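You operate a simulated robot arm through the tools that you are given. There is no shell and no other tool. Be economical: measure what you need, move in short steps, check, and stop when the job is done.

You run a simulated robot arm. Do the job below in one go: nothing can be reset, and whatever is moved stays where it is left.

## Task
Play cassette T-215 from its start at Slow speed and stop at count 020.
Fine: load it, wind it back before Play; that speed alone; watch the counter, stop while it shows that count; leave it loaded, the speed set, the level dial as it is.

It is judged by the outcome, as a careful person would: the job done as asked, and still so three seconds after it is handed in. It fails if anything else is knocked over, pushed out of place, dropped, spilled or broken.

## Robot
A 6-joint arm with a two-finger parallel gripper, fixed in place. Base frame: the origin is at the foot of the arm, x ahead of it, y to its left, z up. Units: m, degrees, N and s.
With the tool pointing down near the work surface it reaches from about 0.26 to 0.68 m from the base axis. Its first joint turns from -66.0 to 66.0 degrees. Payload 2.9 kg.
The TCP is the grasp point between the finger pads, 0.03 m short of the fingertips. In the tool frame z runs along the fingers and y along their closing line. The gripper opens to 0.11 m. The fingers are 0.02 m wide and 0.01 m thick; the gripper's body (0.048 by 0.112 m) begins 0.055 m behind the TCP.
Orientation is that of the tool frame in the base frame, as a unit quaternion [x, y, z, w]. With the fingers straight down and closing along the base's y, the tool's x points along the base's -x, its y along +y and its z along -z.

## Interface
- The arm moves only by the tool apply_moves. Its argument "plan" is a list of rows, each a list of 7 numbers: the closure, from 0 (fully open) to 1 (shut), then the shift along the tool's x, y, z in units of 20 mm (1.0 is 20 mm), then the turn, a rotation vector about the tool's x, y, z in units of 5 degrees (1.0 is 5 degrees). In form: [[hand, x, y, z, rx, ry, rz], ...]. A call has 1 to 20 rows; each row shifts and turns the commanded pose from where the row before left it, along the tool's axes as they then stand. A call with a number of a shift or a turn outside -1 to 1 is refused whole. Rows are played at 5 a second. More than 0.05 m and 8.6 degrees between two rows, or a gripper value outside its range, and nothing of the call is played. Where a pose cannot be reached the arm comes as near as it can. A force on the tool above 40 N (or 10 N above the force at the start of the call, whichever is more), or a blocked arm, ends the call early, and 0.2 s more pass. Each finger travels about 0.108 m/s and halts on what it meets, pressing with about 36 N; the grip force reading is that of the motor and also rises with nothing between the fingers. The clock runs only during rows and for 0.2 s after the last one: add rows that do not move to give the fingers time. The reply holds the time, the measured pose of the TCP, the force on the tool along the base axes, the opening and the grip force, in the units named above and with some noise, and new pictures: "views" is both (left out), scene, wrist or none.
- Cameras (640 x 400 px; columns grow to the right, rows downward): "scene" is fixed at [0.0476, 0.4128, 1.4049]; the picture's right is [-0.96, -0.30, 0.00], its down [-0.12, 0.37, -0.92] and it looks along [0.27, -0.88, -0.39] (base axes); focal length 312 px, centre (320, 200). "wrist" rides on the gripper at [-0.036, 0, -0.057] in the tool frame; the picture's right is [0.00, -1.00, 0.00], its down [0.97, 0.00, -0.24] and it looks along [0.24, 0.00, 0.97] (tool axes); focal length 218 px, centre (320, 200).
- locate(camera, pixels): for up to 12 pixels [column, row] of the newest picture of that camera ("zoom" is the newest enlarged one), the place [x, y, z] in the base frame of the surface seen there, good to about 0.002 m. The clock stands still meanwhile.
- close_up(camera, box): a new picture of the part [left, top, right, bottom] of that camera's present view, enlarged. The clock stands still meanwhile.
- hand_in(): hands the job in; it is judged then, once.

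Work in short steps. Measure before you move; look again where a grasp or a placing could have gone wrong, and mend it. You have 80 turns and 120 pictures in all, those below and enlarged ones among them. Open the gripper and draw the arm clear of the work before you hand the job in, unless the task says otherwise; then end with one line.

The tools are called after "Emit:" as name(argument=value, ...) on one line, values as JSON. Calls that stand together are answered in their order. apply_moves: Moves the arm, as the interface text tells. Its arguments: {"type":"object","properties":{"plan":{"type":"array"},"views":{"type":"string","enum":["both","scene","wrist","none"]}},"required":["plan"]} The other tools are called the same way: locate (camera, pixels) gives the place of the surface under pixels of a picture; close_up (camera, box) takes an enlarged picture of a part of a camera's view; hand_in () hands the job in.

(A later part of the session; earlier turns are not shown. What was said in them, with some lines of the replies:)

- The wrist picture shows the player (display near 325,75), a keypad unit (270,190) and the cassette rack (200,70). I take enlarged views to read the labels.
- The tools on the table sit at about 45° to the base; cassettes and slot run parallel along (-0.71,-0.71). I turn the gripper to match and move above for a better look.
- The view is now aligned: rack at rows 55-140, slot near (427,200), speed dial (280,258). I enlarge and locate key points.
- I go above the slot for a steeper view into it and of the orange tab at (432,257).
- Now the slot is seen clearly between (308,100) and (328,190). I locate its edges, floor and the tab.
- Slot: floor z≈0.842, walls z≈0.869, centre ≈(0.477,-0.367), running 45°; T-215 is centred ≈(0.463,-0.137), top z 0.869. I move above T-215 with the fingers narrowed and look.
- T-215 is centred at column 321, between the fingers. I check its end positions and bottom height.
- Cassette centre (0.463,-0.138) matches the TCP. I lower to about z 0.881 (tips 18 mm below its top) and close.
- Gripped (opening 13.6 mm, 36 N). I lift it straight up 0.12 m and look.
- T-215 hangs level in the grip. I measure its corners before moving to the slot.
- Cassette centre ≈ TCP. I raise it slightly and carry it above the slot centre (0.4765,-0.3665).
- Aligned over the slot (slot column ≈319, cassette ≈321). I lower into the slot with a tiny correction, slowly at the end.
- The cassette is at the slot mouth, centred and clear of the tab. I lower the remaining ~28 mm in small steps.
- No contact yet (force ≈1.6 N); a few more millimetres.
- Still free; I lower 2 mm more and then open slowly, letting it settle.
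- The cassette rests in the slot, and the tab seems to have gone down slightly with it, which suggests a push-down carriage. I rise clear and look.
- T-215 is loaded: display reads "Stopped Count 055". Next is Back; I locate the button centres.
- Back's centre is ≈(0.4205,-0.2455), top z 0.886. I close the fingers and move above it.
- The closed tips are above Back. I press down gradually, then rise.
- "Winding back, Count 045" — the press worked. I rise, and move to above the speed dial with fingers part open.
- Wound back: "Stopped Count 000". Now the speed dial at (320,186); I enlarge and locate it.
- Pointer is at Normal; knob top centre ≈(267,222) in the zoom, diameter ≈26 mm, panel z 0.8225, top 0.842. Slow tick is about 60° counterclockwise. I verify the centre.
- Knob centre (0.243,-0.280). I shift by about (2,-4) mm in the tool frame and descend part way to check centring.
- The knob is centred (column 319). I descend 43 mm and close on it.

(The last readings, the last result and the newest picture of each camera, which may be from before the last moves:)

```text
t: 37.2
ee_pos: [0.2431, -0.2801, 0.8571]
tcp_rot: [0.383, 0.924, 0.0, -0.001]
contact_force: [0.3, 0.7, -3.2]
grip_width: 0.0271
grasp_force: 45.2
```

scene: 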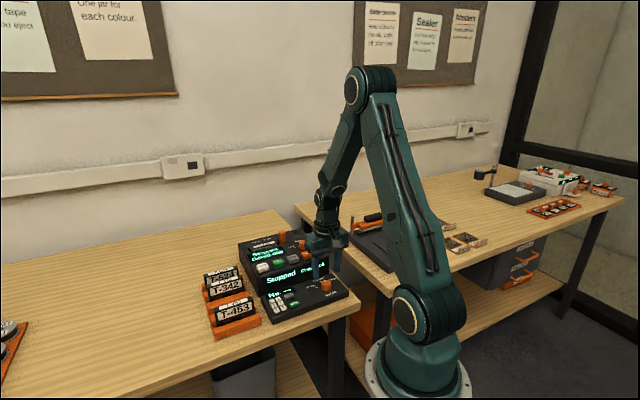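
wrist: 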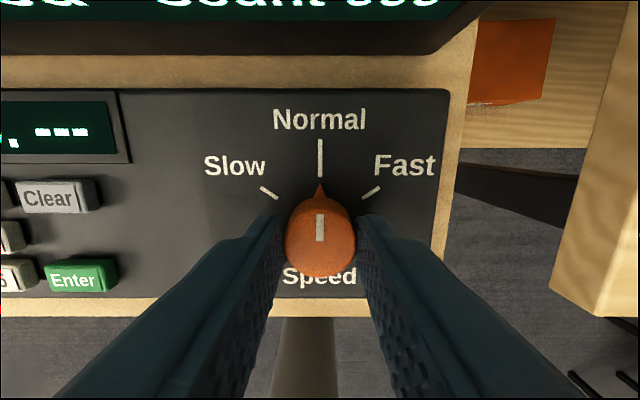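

The knob is gripped (27 mm). I turn 55° counterclockwise (seen from above) toward Slow.

Emit:
apply_moves(plan=[[0.85, 0, 0, 0, 0, 0, -1], [0.85, 0, 0, 0, 0, 0, -1], [0.85, 0, 0, 0, 0, 0, -1], [0.85, 0, 0, 0, 0, 0, -1], [0.85, 0, 0, 0, 0, 0, -1], [0.85, 0, 0, 0, 0, 0, -1], [0.85, 0, 0, 0, 0, 0, -1], [0.85, 0, 0, 0, 0, 0, -1], [0.85, 0, 0, 0, 0, 0, -1], [0.85, 0, 0, 0, 0, 0, -1], [0.85, 0, 0, 0, 0, 0, -1], [0.85, 0, 0, 0, 0, 0, 0]], views="wrist")

Emit:
close_up(camera="scene", box=[250, 220, 370, 320])

```text
t: 38.6
ee_pos: [0.2426, -0.2799, 0.8583]
tcp_rot: [0.136, 0.991, 0.0, -0.001]
contact_force: [1.6, -3.0, -5.7]
grip_width: 0.0274
grasp_force: 45.0
stopped in row 7: the force on the tool passed its limit (the readings are from after the stop); the commanded pose is now the measured one
```

wrist: 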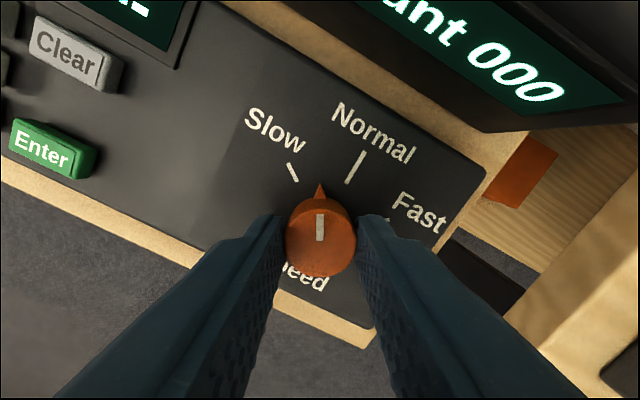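

```text
4.00 times, centred on (310, 270) of scene
```

zoom: 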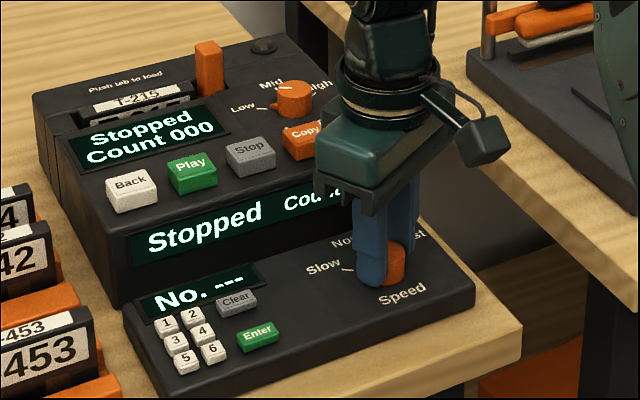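

The knob turned ~29° with the grip, then a force spike stopped the motion. The commanded pose is reset, so I continue in smaller steps.

Emit:
apply_moves(plan=[[0.85, 0, 0, 0, 0, 0, -0.6], [0.85, 0, 0, 0, 0, 0, -0.6], [0.85, 0, 0, 0, 0, 0, -0.6], [0.85, 0, 0, 0, 0, 0, -0.6], [0.85, 0, 0, 0, 0, 0, -0.6], [0.85, 0, 0, 0, 0, 0, -0.6], [0.85, 0, 0, 0, 0, 0, -0.6], [0.85, 0, 0, 0, 0, 0, -0.6], [0.85, 0, 0, 0, 0, 0, 0]], views="wrist")

```text
t: 40.6
ee_pos: [0.2422, -0.279, 0.8577]
tcp_rot: [-0.073, 0.997, 0.0, -0.001]
contact_force: [1.6, -16.9, -26.5]
grip_width: 0.027
grasp_force: 45.4
```

wrist: 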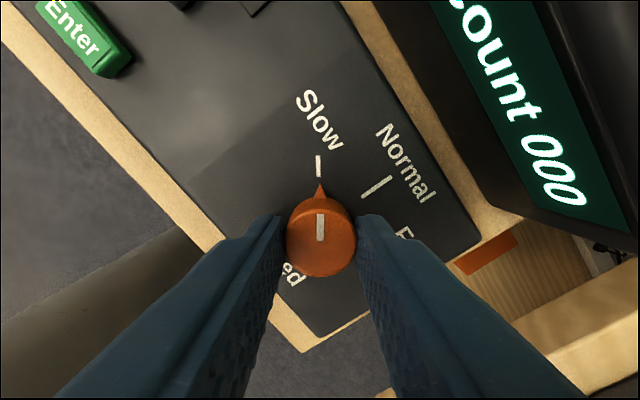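

The pointer is exactly at Slow (both on column 319). I open and rise straight up.

Emit:
apply_moves(plan=[[0.75, 0, 0, 0, 0, 0, 0], [0.6, 0, 0, 0, 0, 0, 0], [0.5, 0, 0, 0, 0, 0, 0], [0.5, 0, 0, -0.7, 0, 0, 0], [0.5, 0, 0, -1, 0, 0, 0], [0.5, 0, 0, -1, 0, 0, 0], [0.5, 0, 0, -1, 0, 0, 0], [0.5, 0, 0, -1, 0, 0, 0], [0.5, 0, 0, -1, 0, 0, 0], [0.5, 0, 0, 0, 0, 0, 0]], views="wrist")

Emit:
close_up(camera="scene", box=[230, 220, 370, 320])

```text
t: 42.8
ee_pos: [0.2415, -0.2812, 0.9743]
tcp_rot: [-0.072, 0.997, 0.001, 0.0]
contact_force: [0.1, -0.2, 0.0]
grip_width: 0.0552
grasp_force: 0.0
```

wrist: 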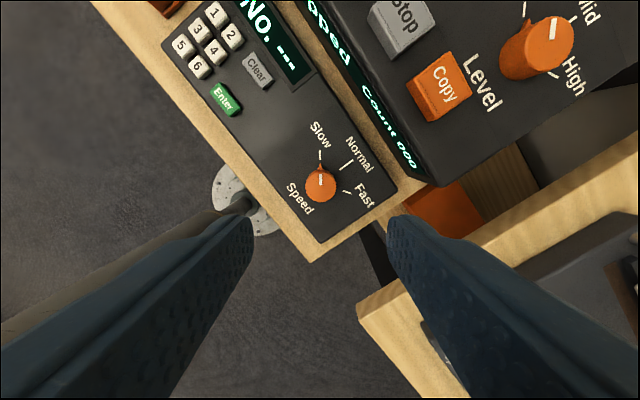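

```text
4.00 times, centred on (300, 270) of scene
```

zoom: 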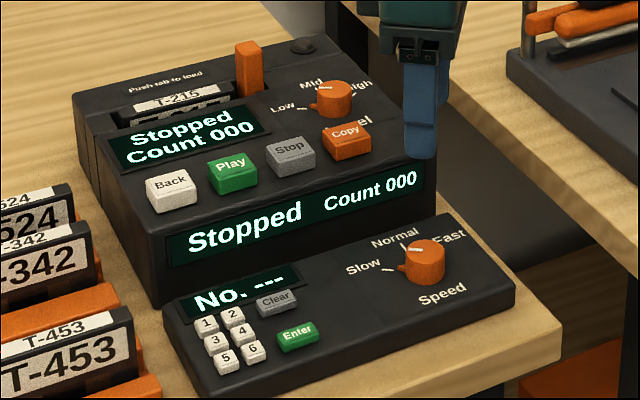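

Slow is set and the level dial is untouched. I realign the gripper, close it, and move above Play at ≈(0.388,-0.2785).

Emit:
apply_moves(plan=[[0.6, 0, 0, 0, 0, 0, -0.915], [0.8, 0, 0, 0, 0, 0, -0.915], [1, 0, 0, 0, 0, 0, -0.915], [1, 0, 0, 0, 0, 0, -0.915], [1, 0, 0, 0, 0, 0, -0.915], [1, 0, 0, 0, 0, 0, -0.915], [1, 0, 0, 0, 0, 0, -0.915], [1, 0, 0, 0, 0, 0, -0.915], [1, -0.866, -0.848, 0, 0, 0, 0], [1, -0.866, -0.848, 0, 0, 0, 0], [1, -0.866, -0.848, 0, 0, 0, 0], [1, -0.866, -0.848, 0, 0, 0, 0], [1, -0.866, -0.848, 0, 0, 0, 0], [1, -0.866, -0.848, 0, 0, 0, 0], [1, 0, 0, 0, 0, 0, 0], [1, 0, 0, 1, 0, 0, 0], [1, 0, 0, 0.7, 0, 0, 0], [1, 0, 0, 0, 0, 0, 0]], views="wrist")

Emit:
close_up(camera="scene", box=[230, 200, 370, 310])

```text
t: 46.6
ee_pos: [0.3874, -0.2792, 0.938]
tcp_rot: [-0.383, 0.924, 0.001, -0.001]
contact_force: [0.3, 0.3, -0.3]
grip_width: 0.0002
grasp_force: 36.2
```

wrist: 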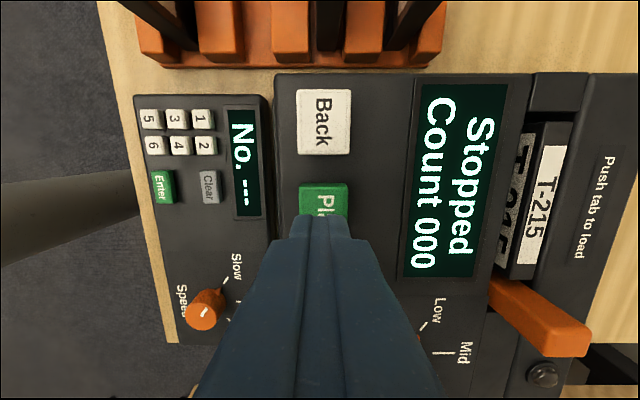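

```text
3.64 times, centred on (300, 255) of scene
```

zoom: 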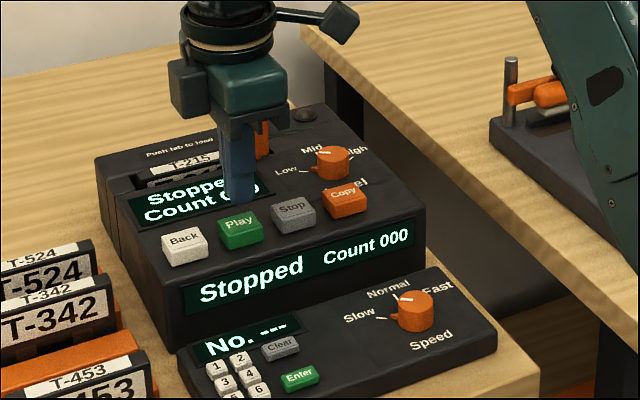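

Tips are above Play. I press it and lift clear again.

Emit:
apply_moves(plan=[[1, 0, 0, 1, 0, 0, 0], [1, 0, 0, 0.2, 0, 0, 0], [1, 0, 0, 0.15, 0, 0, 0], [1, 0, 0, 0, 0, 0, 0], [1, 0, 0, -0.5, 0, 0, 0], [1, 0, 0, -0.5, 0, 0, 0]], views="none")

Emit:
close_up(camera="scene", box=[230, 200, 370, 310])

```text
t: 48.0
ee_pos: [0.3856, -0.2792, 0.9306]
tcp_rot: [-0.382, 0.924, 0.001, 0.0]
contact_force: [-1.2, -0.7, 0.2]
grip_width: 0.0
grasp_force: 36.0
```

```text
3.64 times, centred on (300, 255) of scene
```

zoom: 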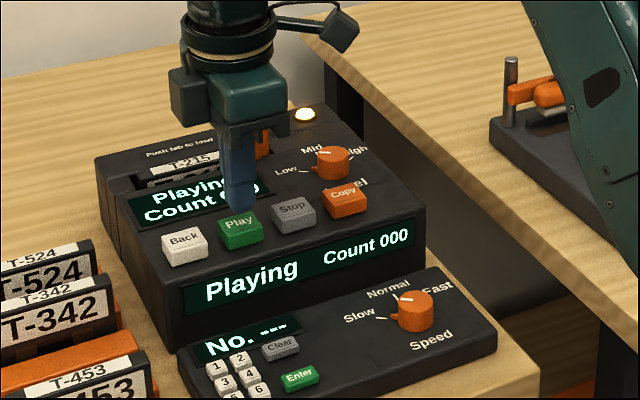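

Playing, count 000 so far. I move the tips along to above Stop.

Emit:
apply_moves(plan=[[1, 0.76, 0, 0, 0, 0, 0], [1, 0.76, 0, 0, 0, 0, 0], [1, 0.76, 0, 0, 0, 0, 0], [1, 0, 0, 0, 0, 0, 0]], views="none")

Emit:
close_up(camera="scene", box=[230, 200, 370, 310])

```text
t: 49.0
ee_pos: [0.3551, -0.3117, 0.9315]
tcp_rot: [-0.383, 0.924, 0.001, 0.0]
contact_force: [-0.4, -0.3, 0.7]
grip_width: 0.0
grasp_force: 35.9
```

```text
3.64 times, centred on (300, 255) of scene
```

zoom: 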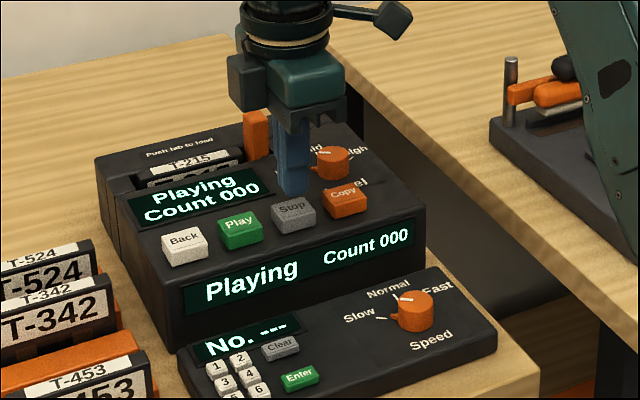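

Above Stop, still 000. I lower to just above the button and wait to learn the rate.

Emit:
apply_moves(plan=[[1, 0, 0, 0.3, 0, 0, 0], [1, 0, 0, 0, 0, 0, 0], [1, 0, 0, 0, 0, 0, 0], [1, 0, 0, 0, 0, 0, 0], [1, 0, 0, 0, 0, 0, 0], [1, 0, 0, 0, 0, 0, 0], [1, 0, 0, 0, 0, 0, 0], [1, 0, 0, 0, 0, 0, 0], [1, 0, 0, 0, 0, 0, 0], [1, 0, 0, 0, 0, 0, 0]], views="none")

Emit:
close_up(camera="scene", box=[230, 200, 370, 310])

```text
t: 51.2
ee_pos: [0.354, -0.3134, 0.9253]
tcp_rot: [-0.382, 0.924, 0.001, -0.001]
contact_force: [-0.5, -0.6, -0.3]
grip_width: 0.0
grasp_force: 36.0
```

```text
3.64 times, centred on (300, 255) of scene
```

zoom: 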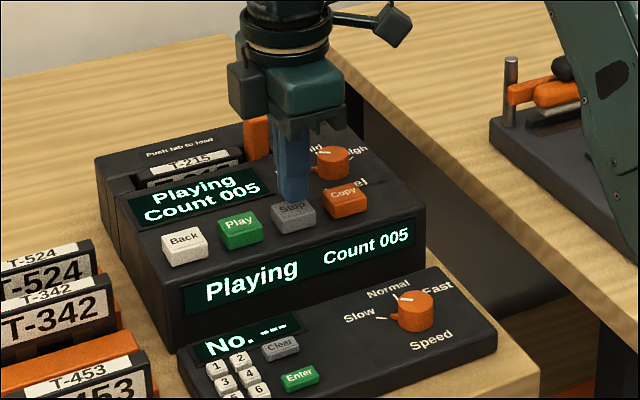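

Count 005 after 2.2 s. I sample a shorter wait for the rate.

Emit:
apply_moves(plan=[[1, 0, 0, 0, 0, 0, 0], [1, 0, 0, 0, 0, 0, 0], [1, 0, 0, 0, 0, 0, 0], [1, 0, 0, 0, 0, 0, 0]], views="none")

Emit:
close_up(camera="scene", box=[230, 200, 370, 310])

```text
t: 52.2
ee_pos: [0.3552, -0.3121, 0.9246]
tcp_rot: [-0.382, 0.924, 0.001, 0.0]
contact_force: [0.7, -0.2, -0.6]
grip_width: 0.0001
grasp_force: 35.7
```

```text
3.64 times, centred on (300, 255) of scene
```

zoom: 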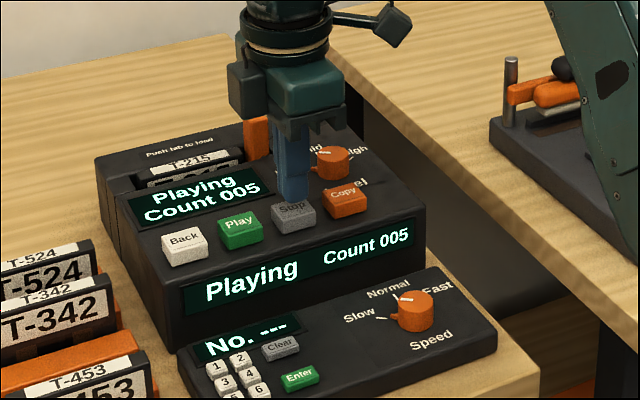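

The count moves in steps of five, so 020 will show for a few seconds. I sample again.

Emit:
apply_moves(plan=[[1, 0, 0, 0, 0, 0, 0], [1, 0, 0, 0, 0, 0, 0], [1, 0, 0, 0, 0, 0, 0], [1, 0, 0, 0, 0, 0, 0]], views="none")

Emit:
close_up(camera="scene", box=[230, 200, 370, 310])

```text
t: 53.2
ee_pos: [0.3547, -0.3116, 0.9254]
tcp_rot: [-0.382, 0.924, 0.001, -0.001]
contact_force: [0.8, -0.4, -0.1]
grip_width: 0.0
grasp_force: 36.3
```

```text
3.64 times, centred on (300, 255) of scene
```

zoom: 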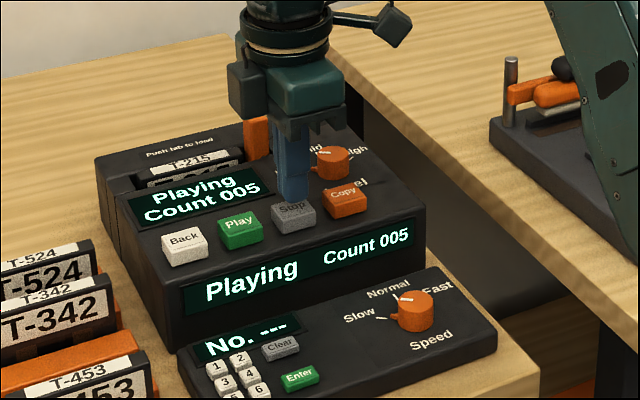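

Still 005; I wait about 1 s more.

Emit:
apply_moves(plan=[[1, 0, 0, 0, 0, 0, 0], [1, 0, 0, 0, 0, 0, 0], [1, 0, 0, 0, 0, 0, 0], [1, 0, 0, 0, 0, 0, 0]], views="none")

Emit:
close_up(camera="scene", box=[230, 200, 370, 310])

```text
t: 54.2
ee_pos: [0.3549, -0.3119, 0.9238]
tcp_rot: [-0.382, 0.924, 0.001, 0.0]
contact_force: [0.1, -0.5, 0.1]
grip_width: 0.0
grasp_force: 35.9
```

```text
3.64 times, centred on (300, 255) of scene
```

zoom: 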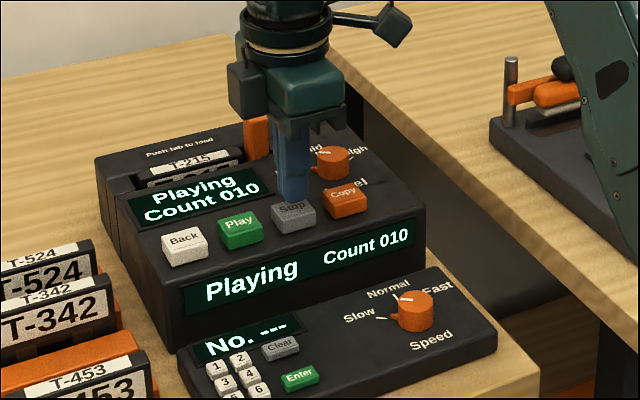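

010 appeared between 53.2 and 54.2, so one step is ≈3.1 s and 020 should start at ≈60. I wait 4.2 s and check.

Emit:
apply_moves(plan=[[1, 0, 0, 0, 0, 0, 0], [1, 0, 0, 0, 0, 0, 0], [1, 0, 0, 0, 0, 0, 0], [1, 0, 0, 0, 0, 0, 0], [1, 0, 0, 0, 0, 0, 0], [1, 0, 0, 0, 0, 0, 0], [1, 0, 0, 0, 0, 0, 0], [1, 0, 0, 0, 0, 0, 0], [1, 0, 0, 0, 0, 0, 0], [1, 0, 0, 0, 0, 0, 0], [1, 0, 0, 0, 0, 0, 0], [1, 0, 0, 0, 0, 0, 0], [1, 0, 0, 0, 0, 0, 0], [1, 0, 0, 0, 0, 0, 0], [1, 0, 0, 0, 0, 0, 0], [1, 0, 0, 0, 0, 0, 0], [1, 0, 0, 0, 0, 0, 0], [1, 0, 0, 0, 0, 0, 0], [1, 0, 0, 0, 0, 0, 0], [1, 0, 0, 0, 0, 0, 0]], views="none")

Emit:
close_up(camera="scene", box=[230, 200, 370, 310])

```text
t: 58.4
ee_pos: [0.3539, -0.3115, 0.9241]
tcp_rot: [-0.383, 0.924, 0.001, 0.0]
contact_force: [0.0, 0.5, 0.1]
grip_width: 0.0
grasp_force: 35.6
```

```text
3.64 times, centred on (300, 255) of scene
```

zoom: 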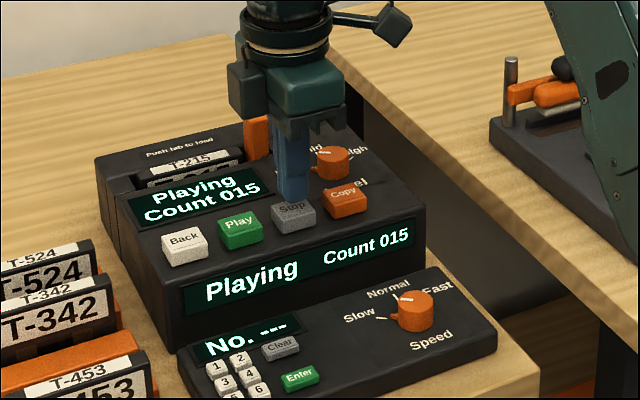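

015 is showing; I wait about 1.2 s more.

Emit:
apply_moves(plan=[[1, 0, 0, 0, 0, 0, 0], [1, 0, 0, 0, 0, 0, 0], [1, 0, 0, 0, 0, 0, 0], [1, 0, 0, 0, 0, 0, 0], [1, 0, 0, 0, 0, 0, 0]], views="none")

Emit:
close_up(camera="scene", box=[230, 200, 370, 310])

```text
t: 59.6
ee_pos: [0.3555, -0.311, 0.9247]
tcp_rot: [-0.382, 0.924, 0.001, -0.001]
contact_force: [-0.7, -0.6, 0.6]
grip_width: 0.0002
grasp_force: 36.0
```

```text
3.64 times, centred on (300, 255) of scene
```

zoom: 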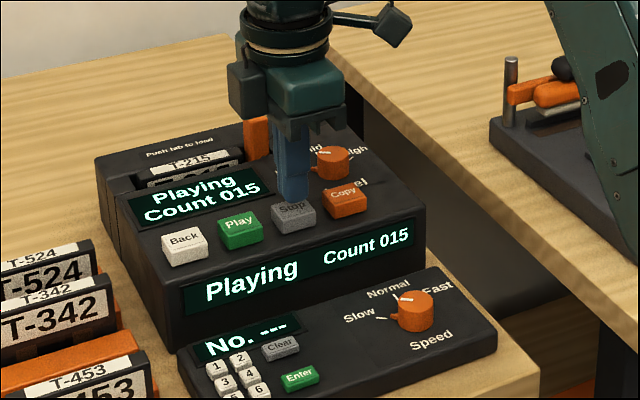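

Still 015; 0.8 s more.

Emit:
apply_moves(plan=[[1, 0, 0, 0, 0, 0, 0], [1, 0, 0, 0, 0, 0, 0], [1, 0, 0, 0, 0, 0, 0]], views="none")

Emit:
close_up(camera="scene", box=[230, 200, 370, 310])

```text
t: 60.4
ee_pos: [0.3551, -0.3127, 0.9245]
tcp_rot: [-0.382, 0.924, 0.001, 0.0]
contact_force: [0.0, 0.4, 0.5]
grip_width: 0.0003
grasp_force: 35.8
```

```text
3.64 times, centred on (300, 255) of scene
```

zoom: 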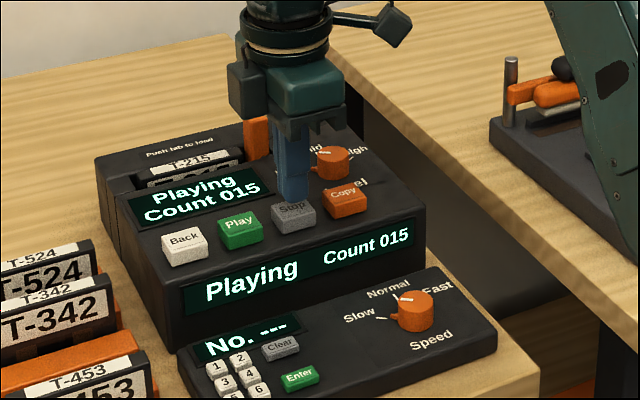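

Still 015; another 0.6 s.

Emit:
apply_moves(plan=[[1, 0, 0, 0, 0, 0, 0], [1, 0, 0, 0, 0, 0, 0]], views="none")

Emit:
close_up(camera="scene", box=[230, 200, 370, 310])

```text
t: 61.0
ee_pos: [0.3549, -0.3116, 0.9259]
tcp_rot: [-0.383, 0.924, 0.0, 0.0]
contact_force: [-0.1, -1.2, -0.5]
grip_width: 0.0
grasp_force: 35.9
```

```text
3.64 times, centred on (300, 255) of scene
```

zoom: 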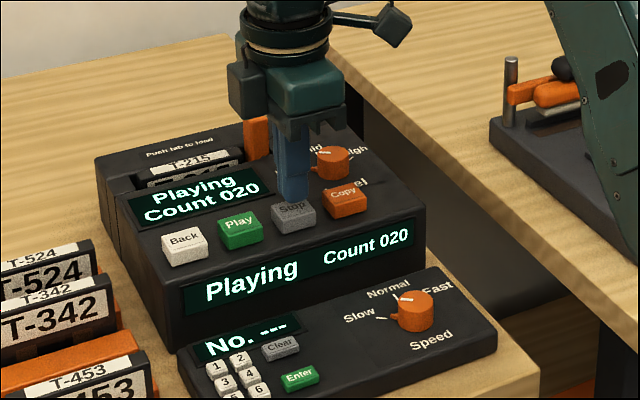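

Count 020 just appeared; I press Stop now and lift off.

Emit:
apply_moves(plan=[[1, 0, 0, 0.6, 0, 0, 0], [1, 0, 0, 0.15, 0, 0, 0], [1, 0, 0, 0, 0, 0, 0], [1, 0, 0, -0.7, 0, 0, 0]], views="none")

Emit:
close_up(camera="scene", box=[230, 200, 370, 310])

```text
t: 62.0
ee_pos: [0.354, -0.3114, 0.9241]
tcp_rot: [-0.383, 0.924, 0.001, 0.0]
contact_force: [-0.6, 0.1, 1.2]
grip_width: 0.0
grasp_force: 36.4
```

```text
3.64 times, centred on (300, 255) of scene
```

zoom: 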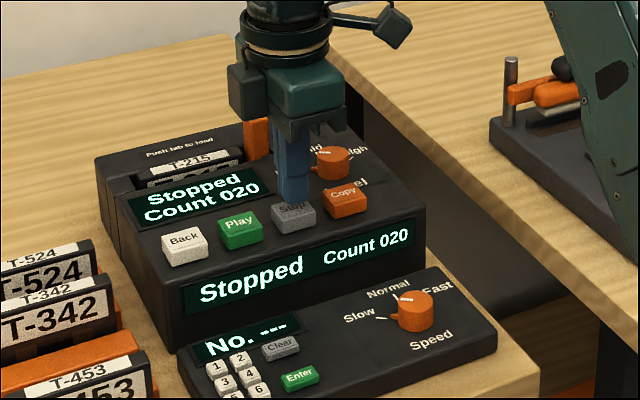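

"Stopped Count 020". I rise well clear, open the gripper and take a last look.

Emit:
apply_moves(plan=[[1, 0, 0, -1, 0, 0, 0], [1, 0, 0, -1, 0, 0, 0], [1, 0, 0, -1, 0, 0, 0], [1, 0, 0, -1, 0, 0, 0], [1, 0, 0, -1, 0, 0, 0], [0.7, 0, 0, -1, 0, 0, 0], [0.3, 0, 0, -1, 0, 0, 0], [0, 0, 0, -1, 0, 0, 0], [0, 0, 0, -1, 0, 0, 0], [0, 0, 0, 0, 0, 0, 0], [0, 0, 0, 0, 0, 0, 0], [0, 0, 0, 0, 0, 0, 0]], views="both")

Emit:
close_up(camera="wrist", box=[180, 60, 460, 260])

```text
t: 64.6
ee_pos: [0.3547, -0.3112, 1.1039]
tcp_rot: [-0.382, 0.924, 0.001, 0.0]
contact_force: [-0.7, 0.3, -1.3]
grip_width: 0.11
grasp_force: 0.0
```

scene: 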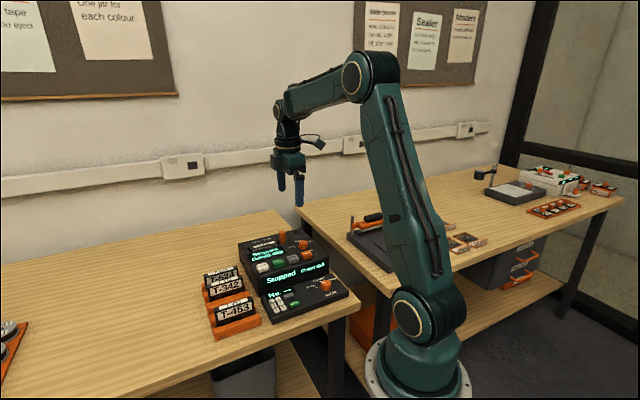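
wrist: 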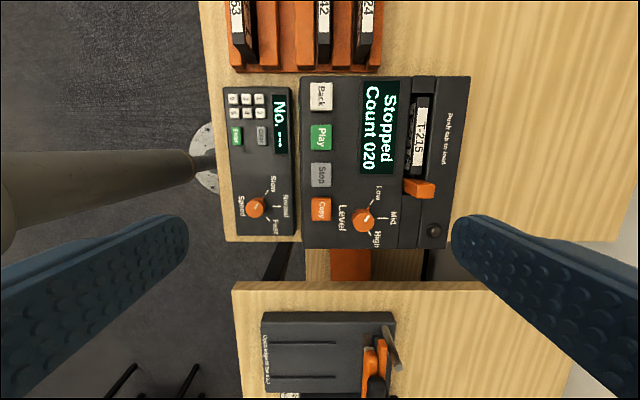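

```text
2.00 times, centred on (320, 160) of wrist
```

zoom: 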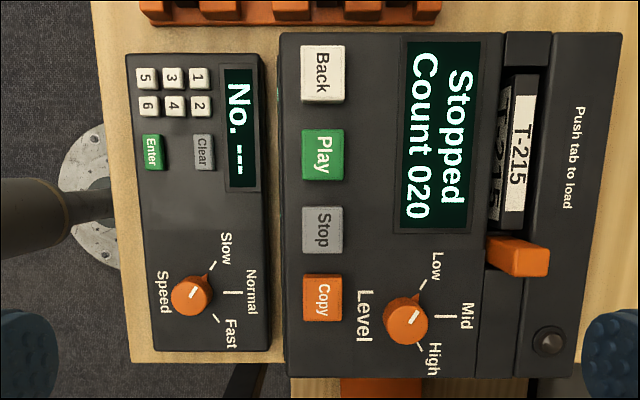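

The display shows Stopped, Count 020. T-215 is loaded, speed is at Slow, the level dial is still at Low, and the arm is clear, so I hand it in.

Emit:
hand_in()

```text
The job is handed in.
```

T-215 is loaded; I wound it back to 000, played it at Slow, and stopped it with the counter at 020, leaving the speed at Slow and the level dial as it was.
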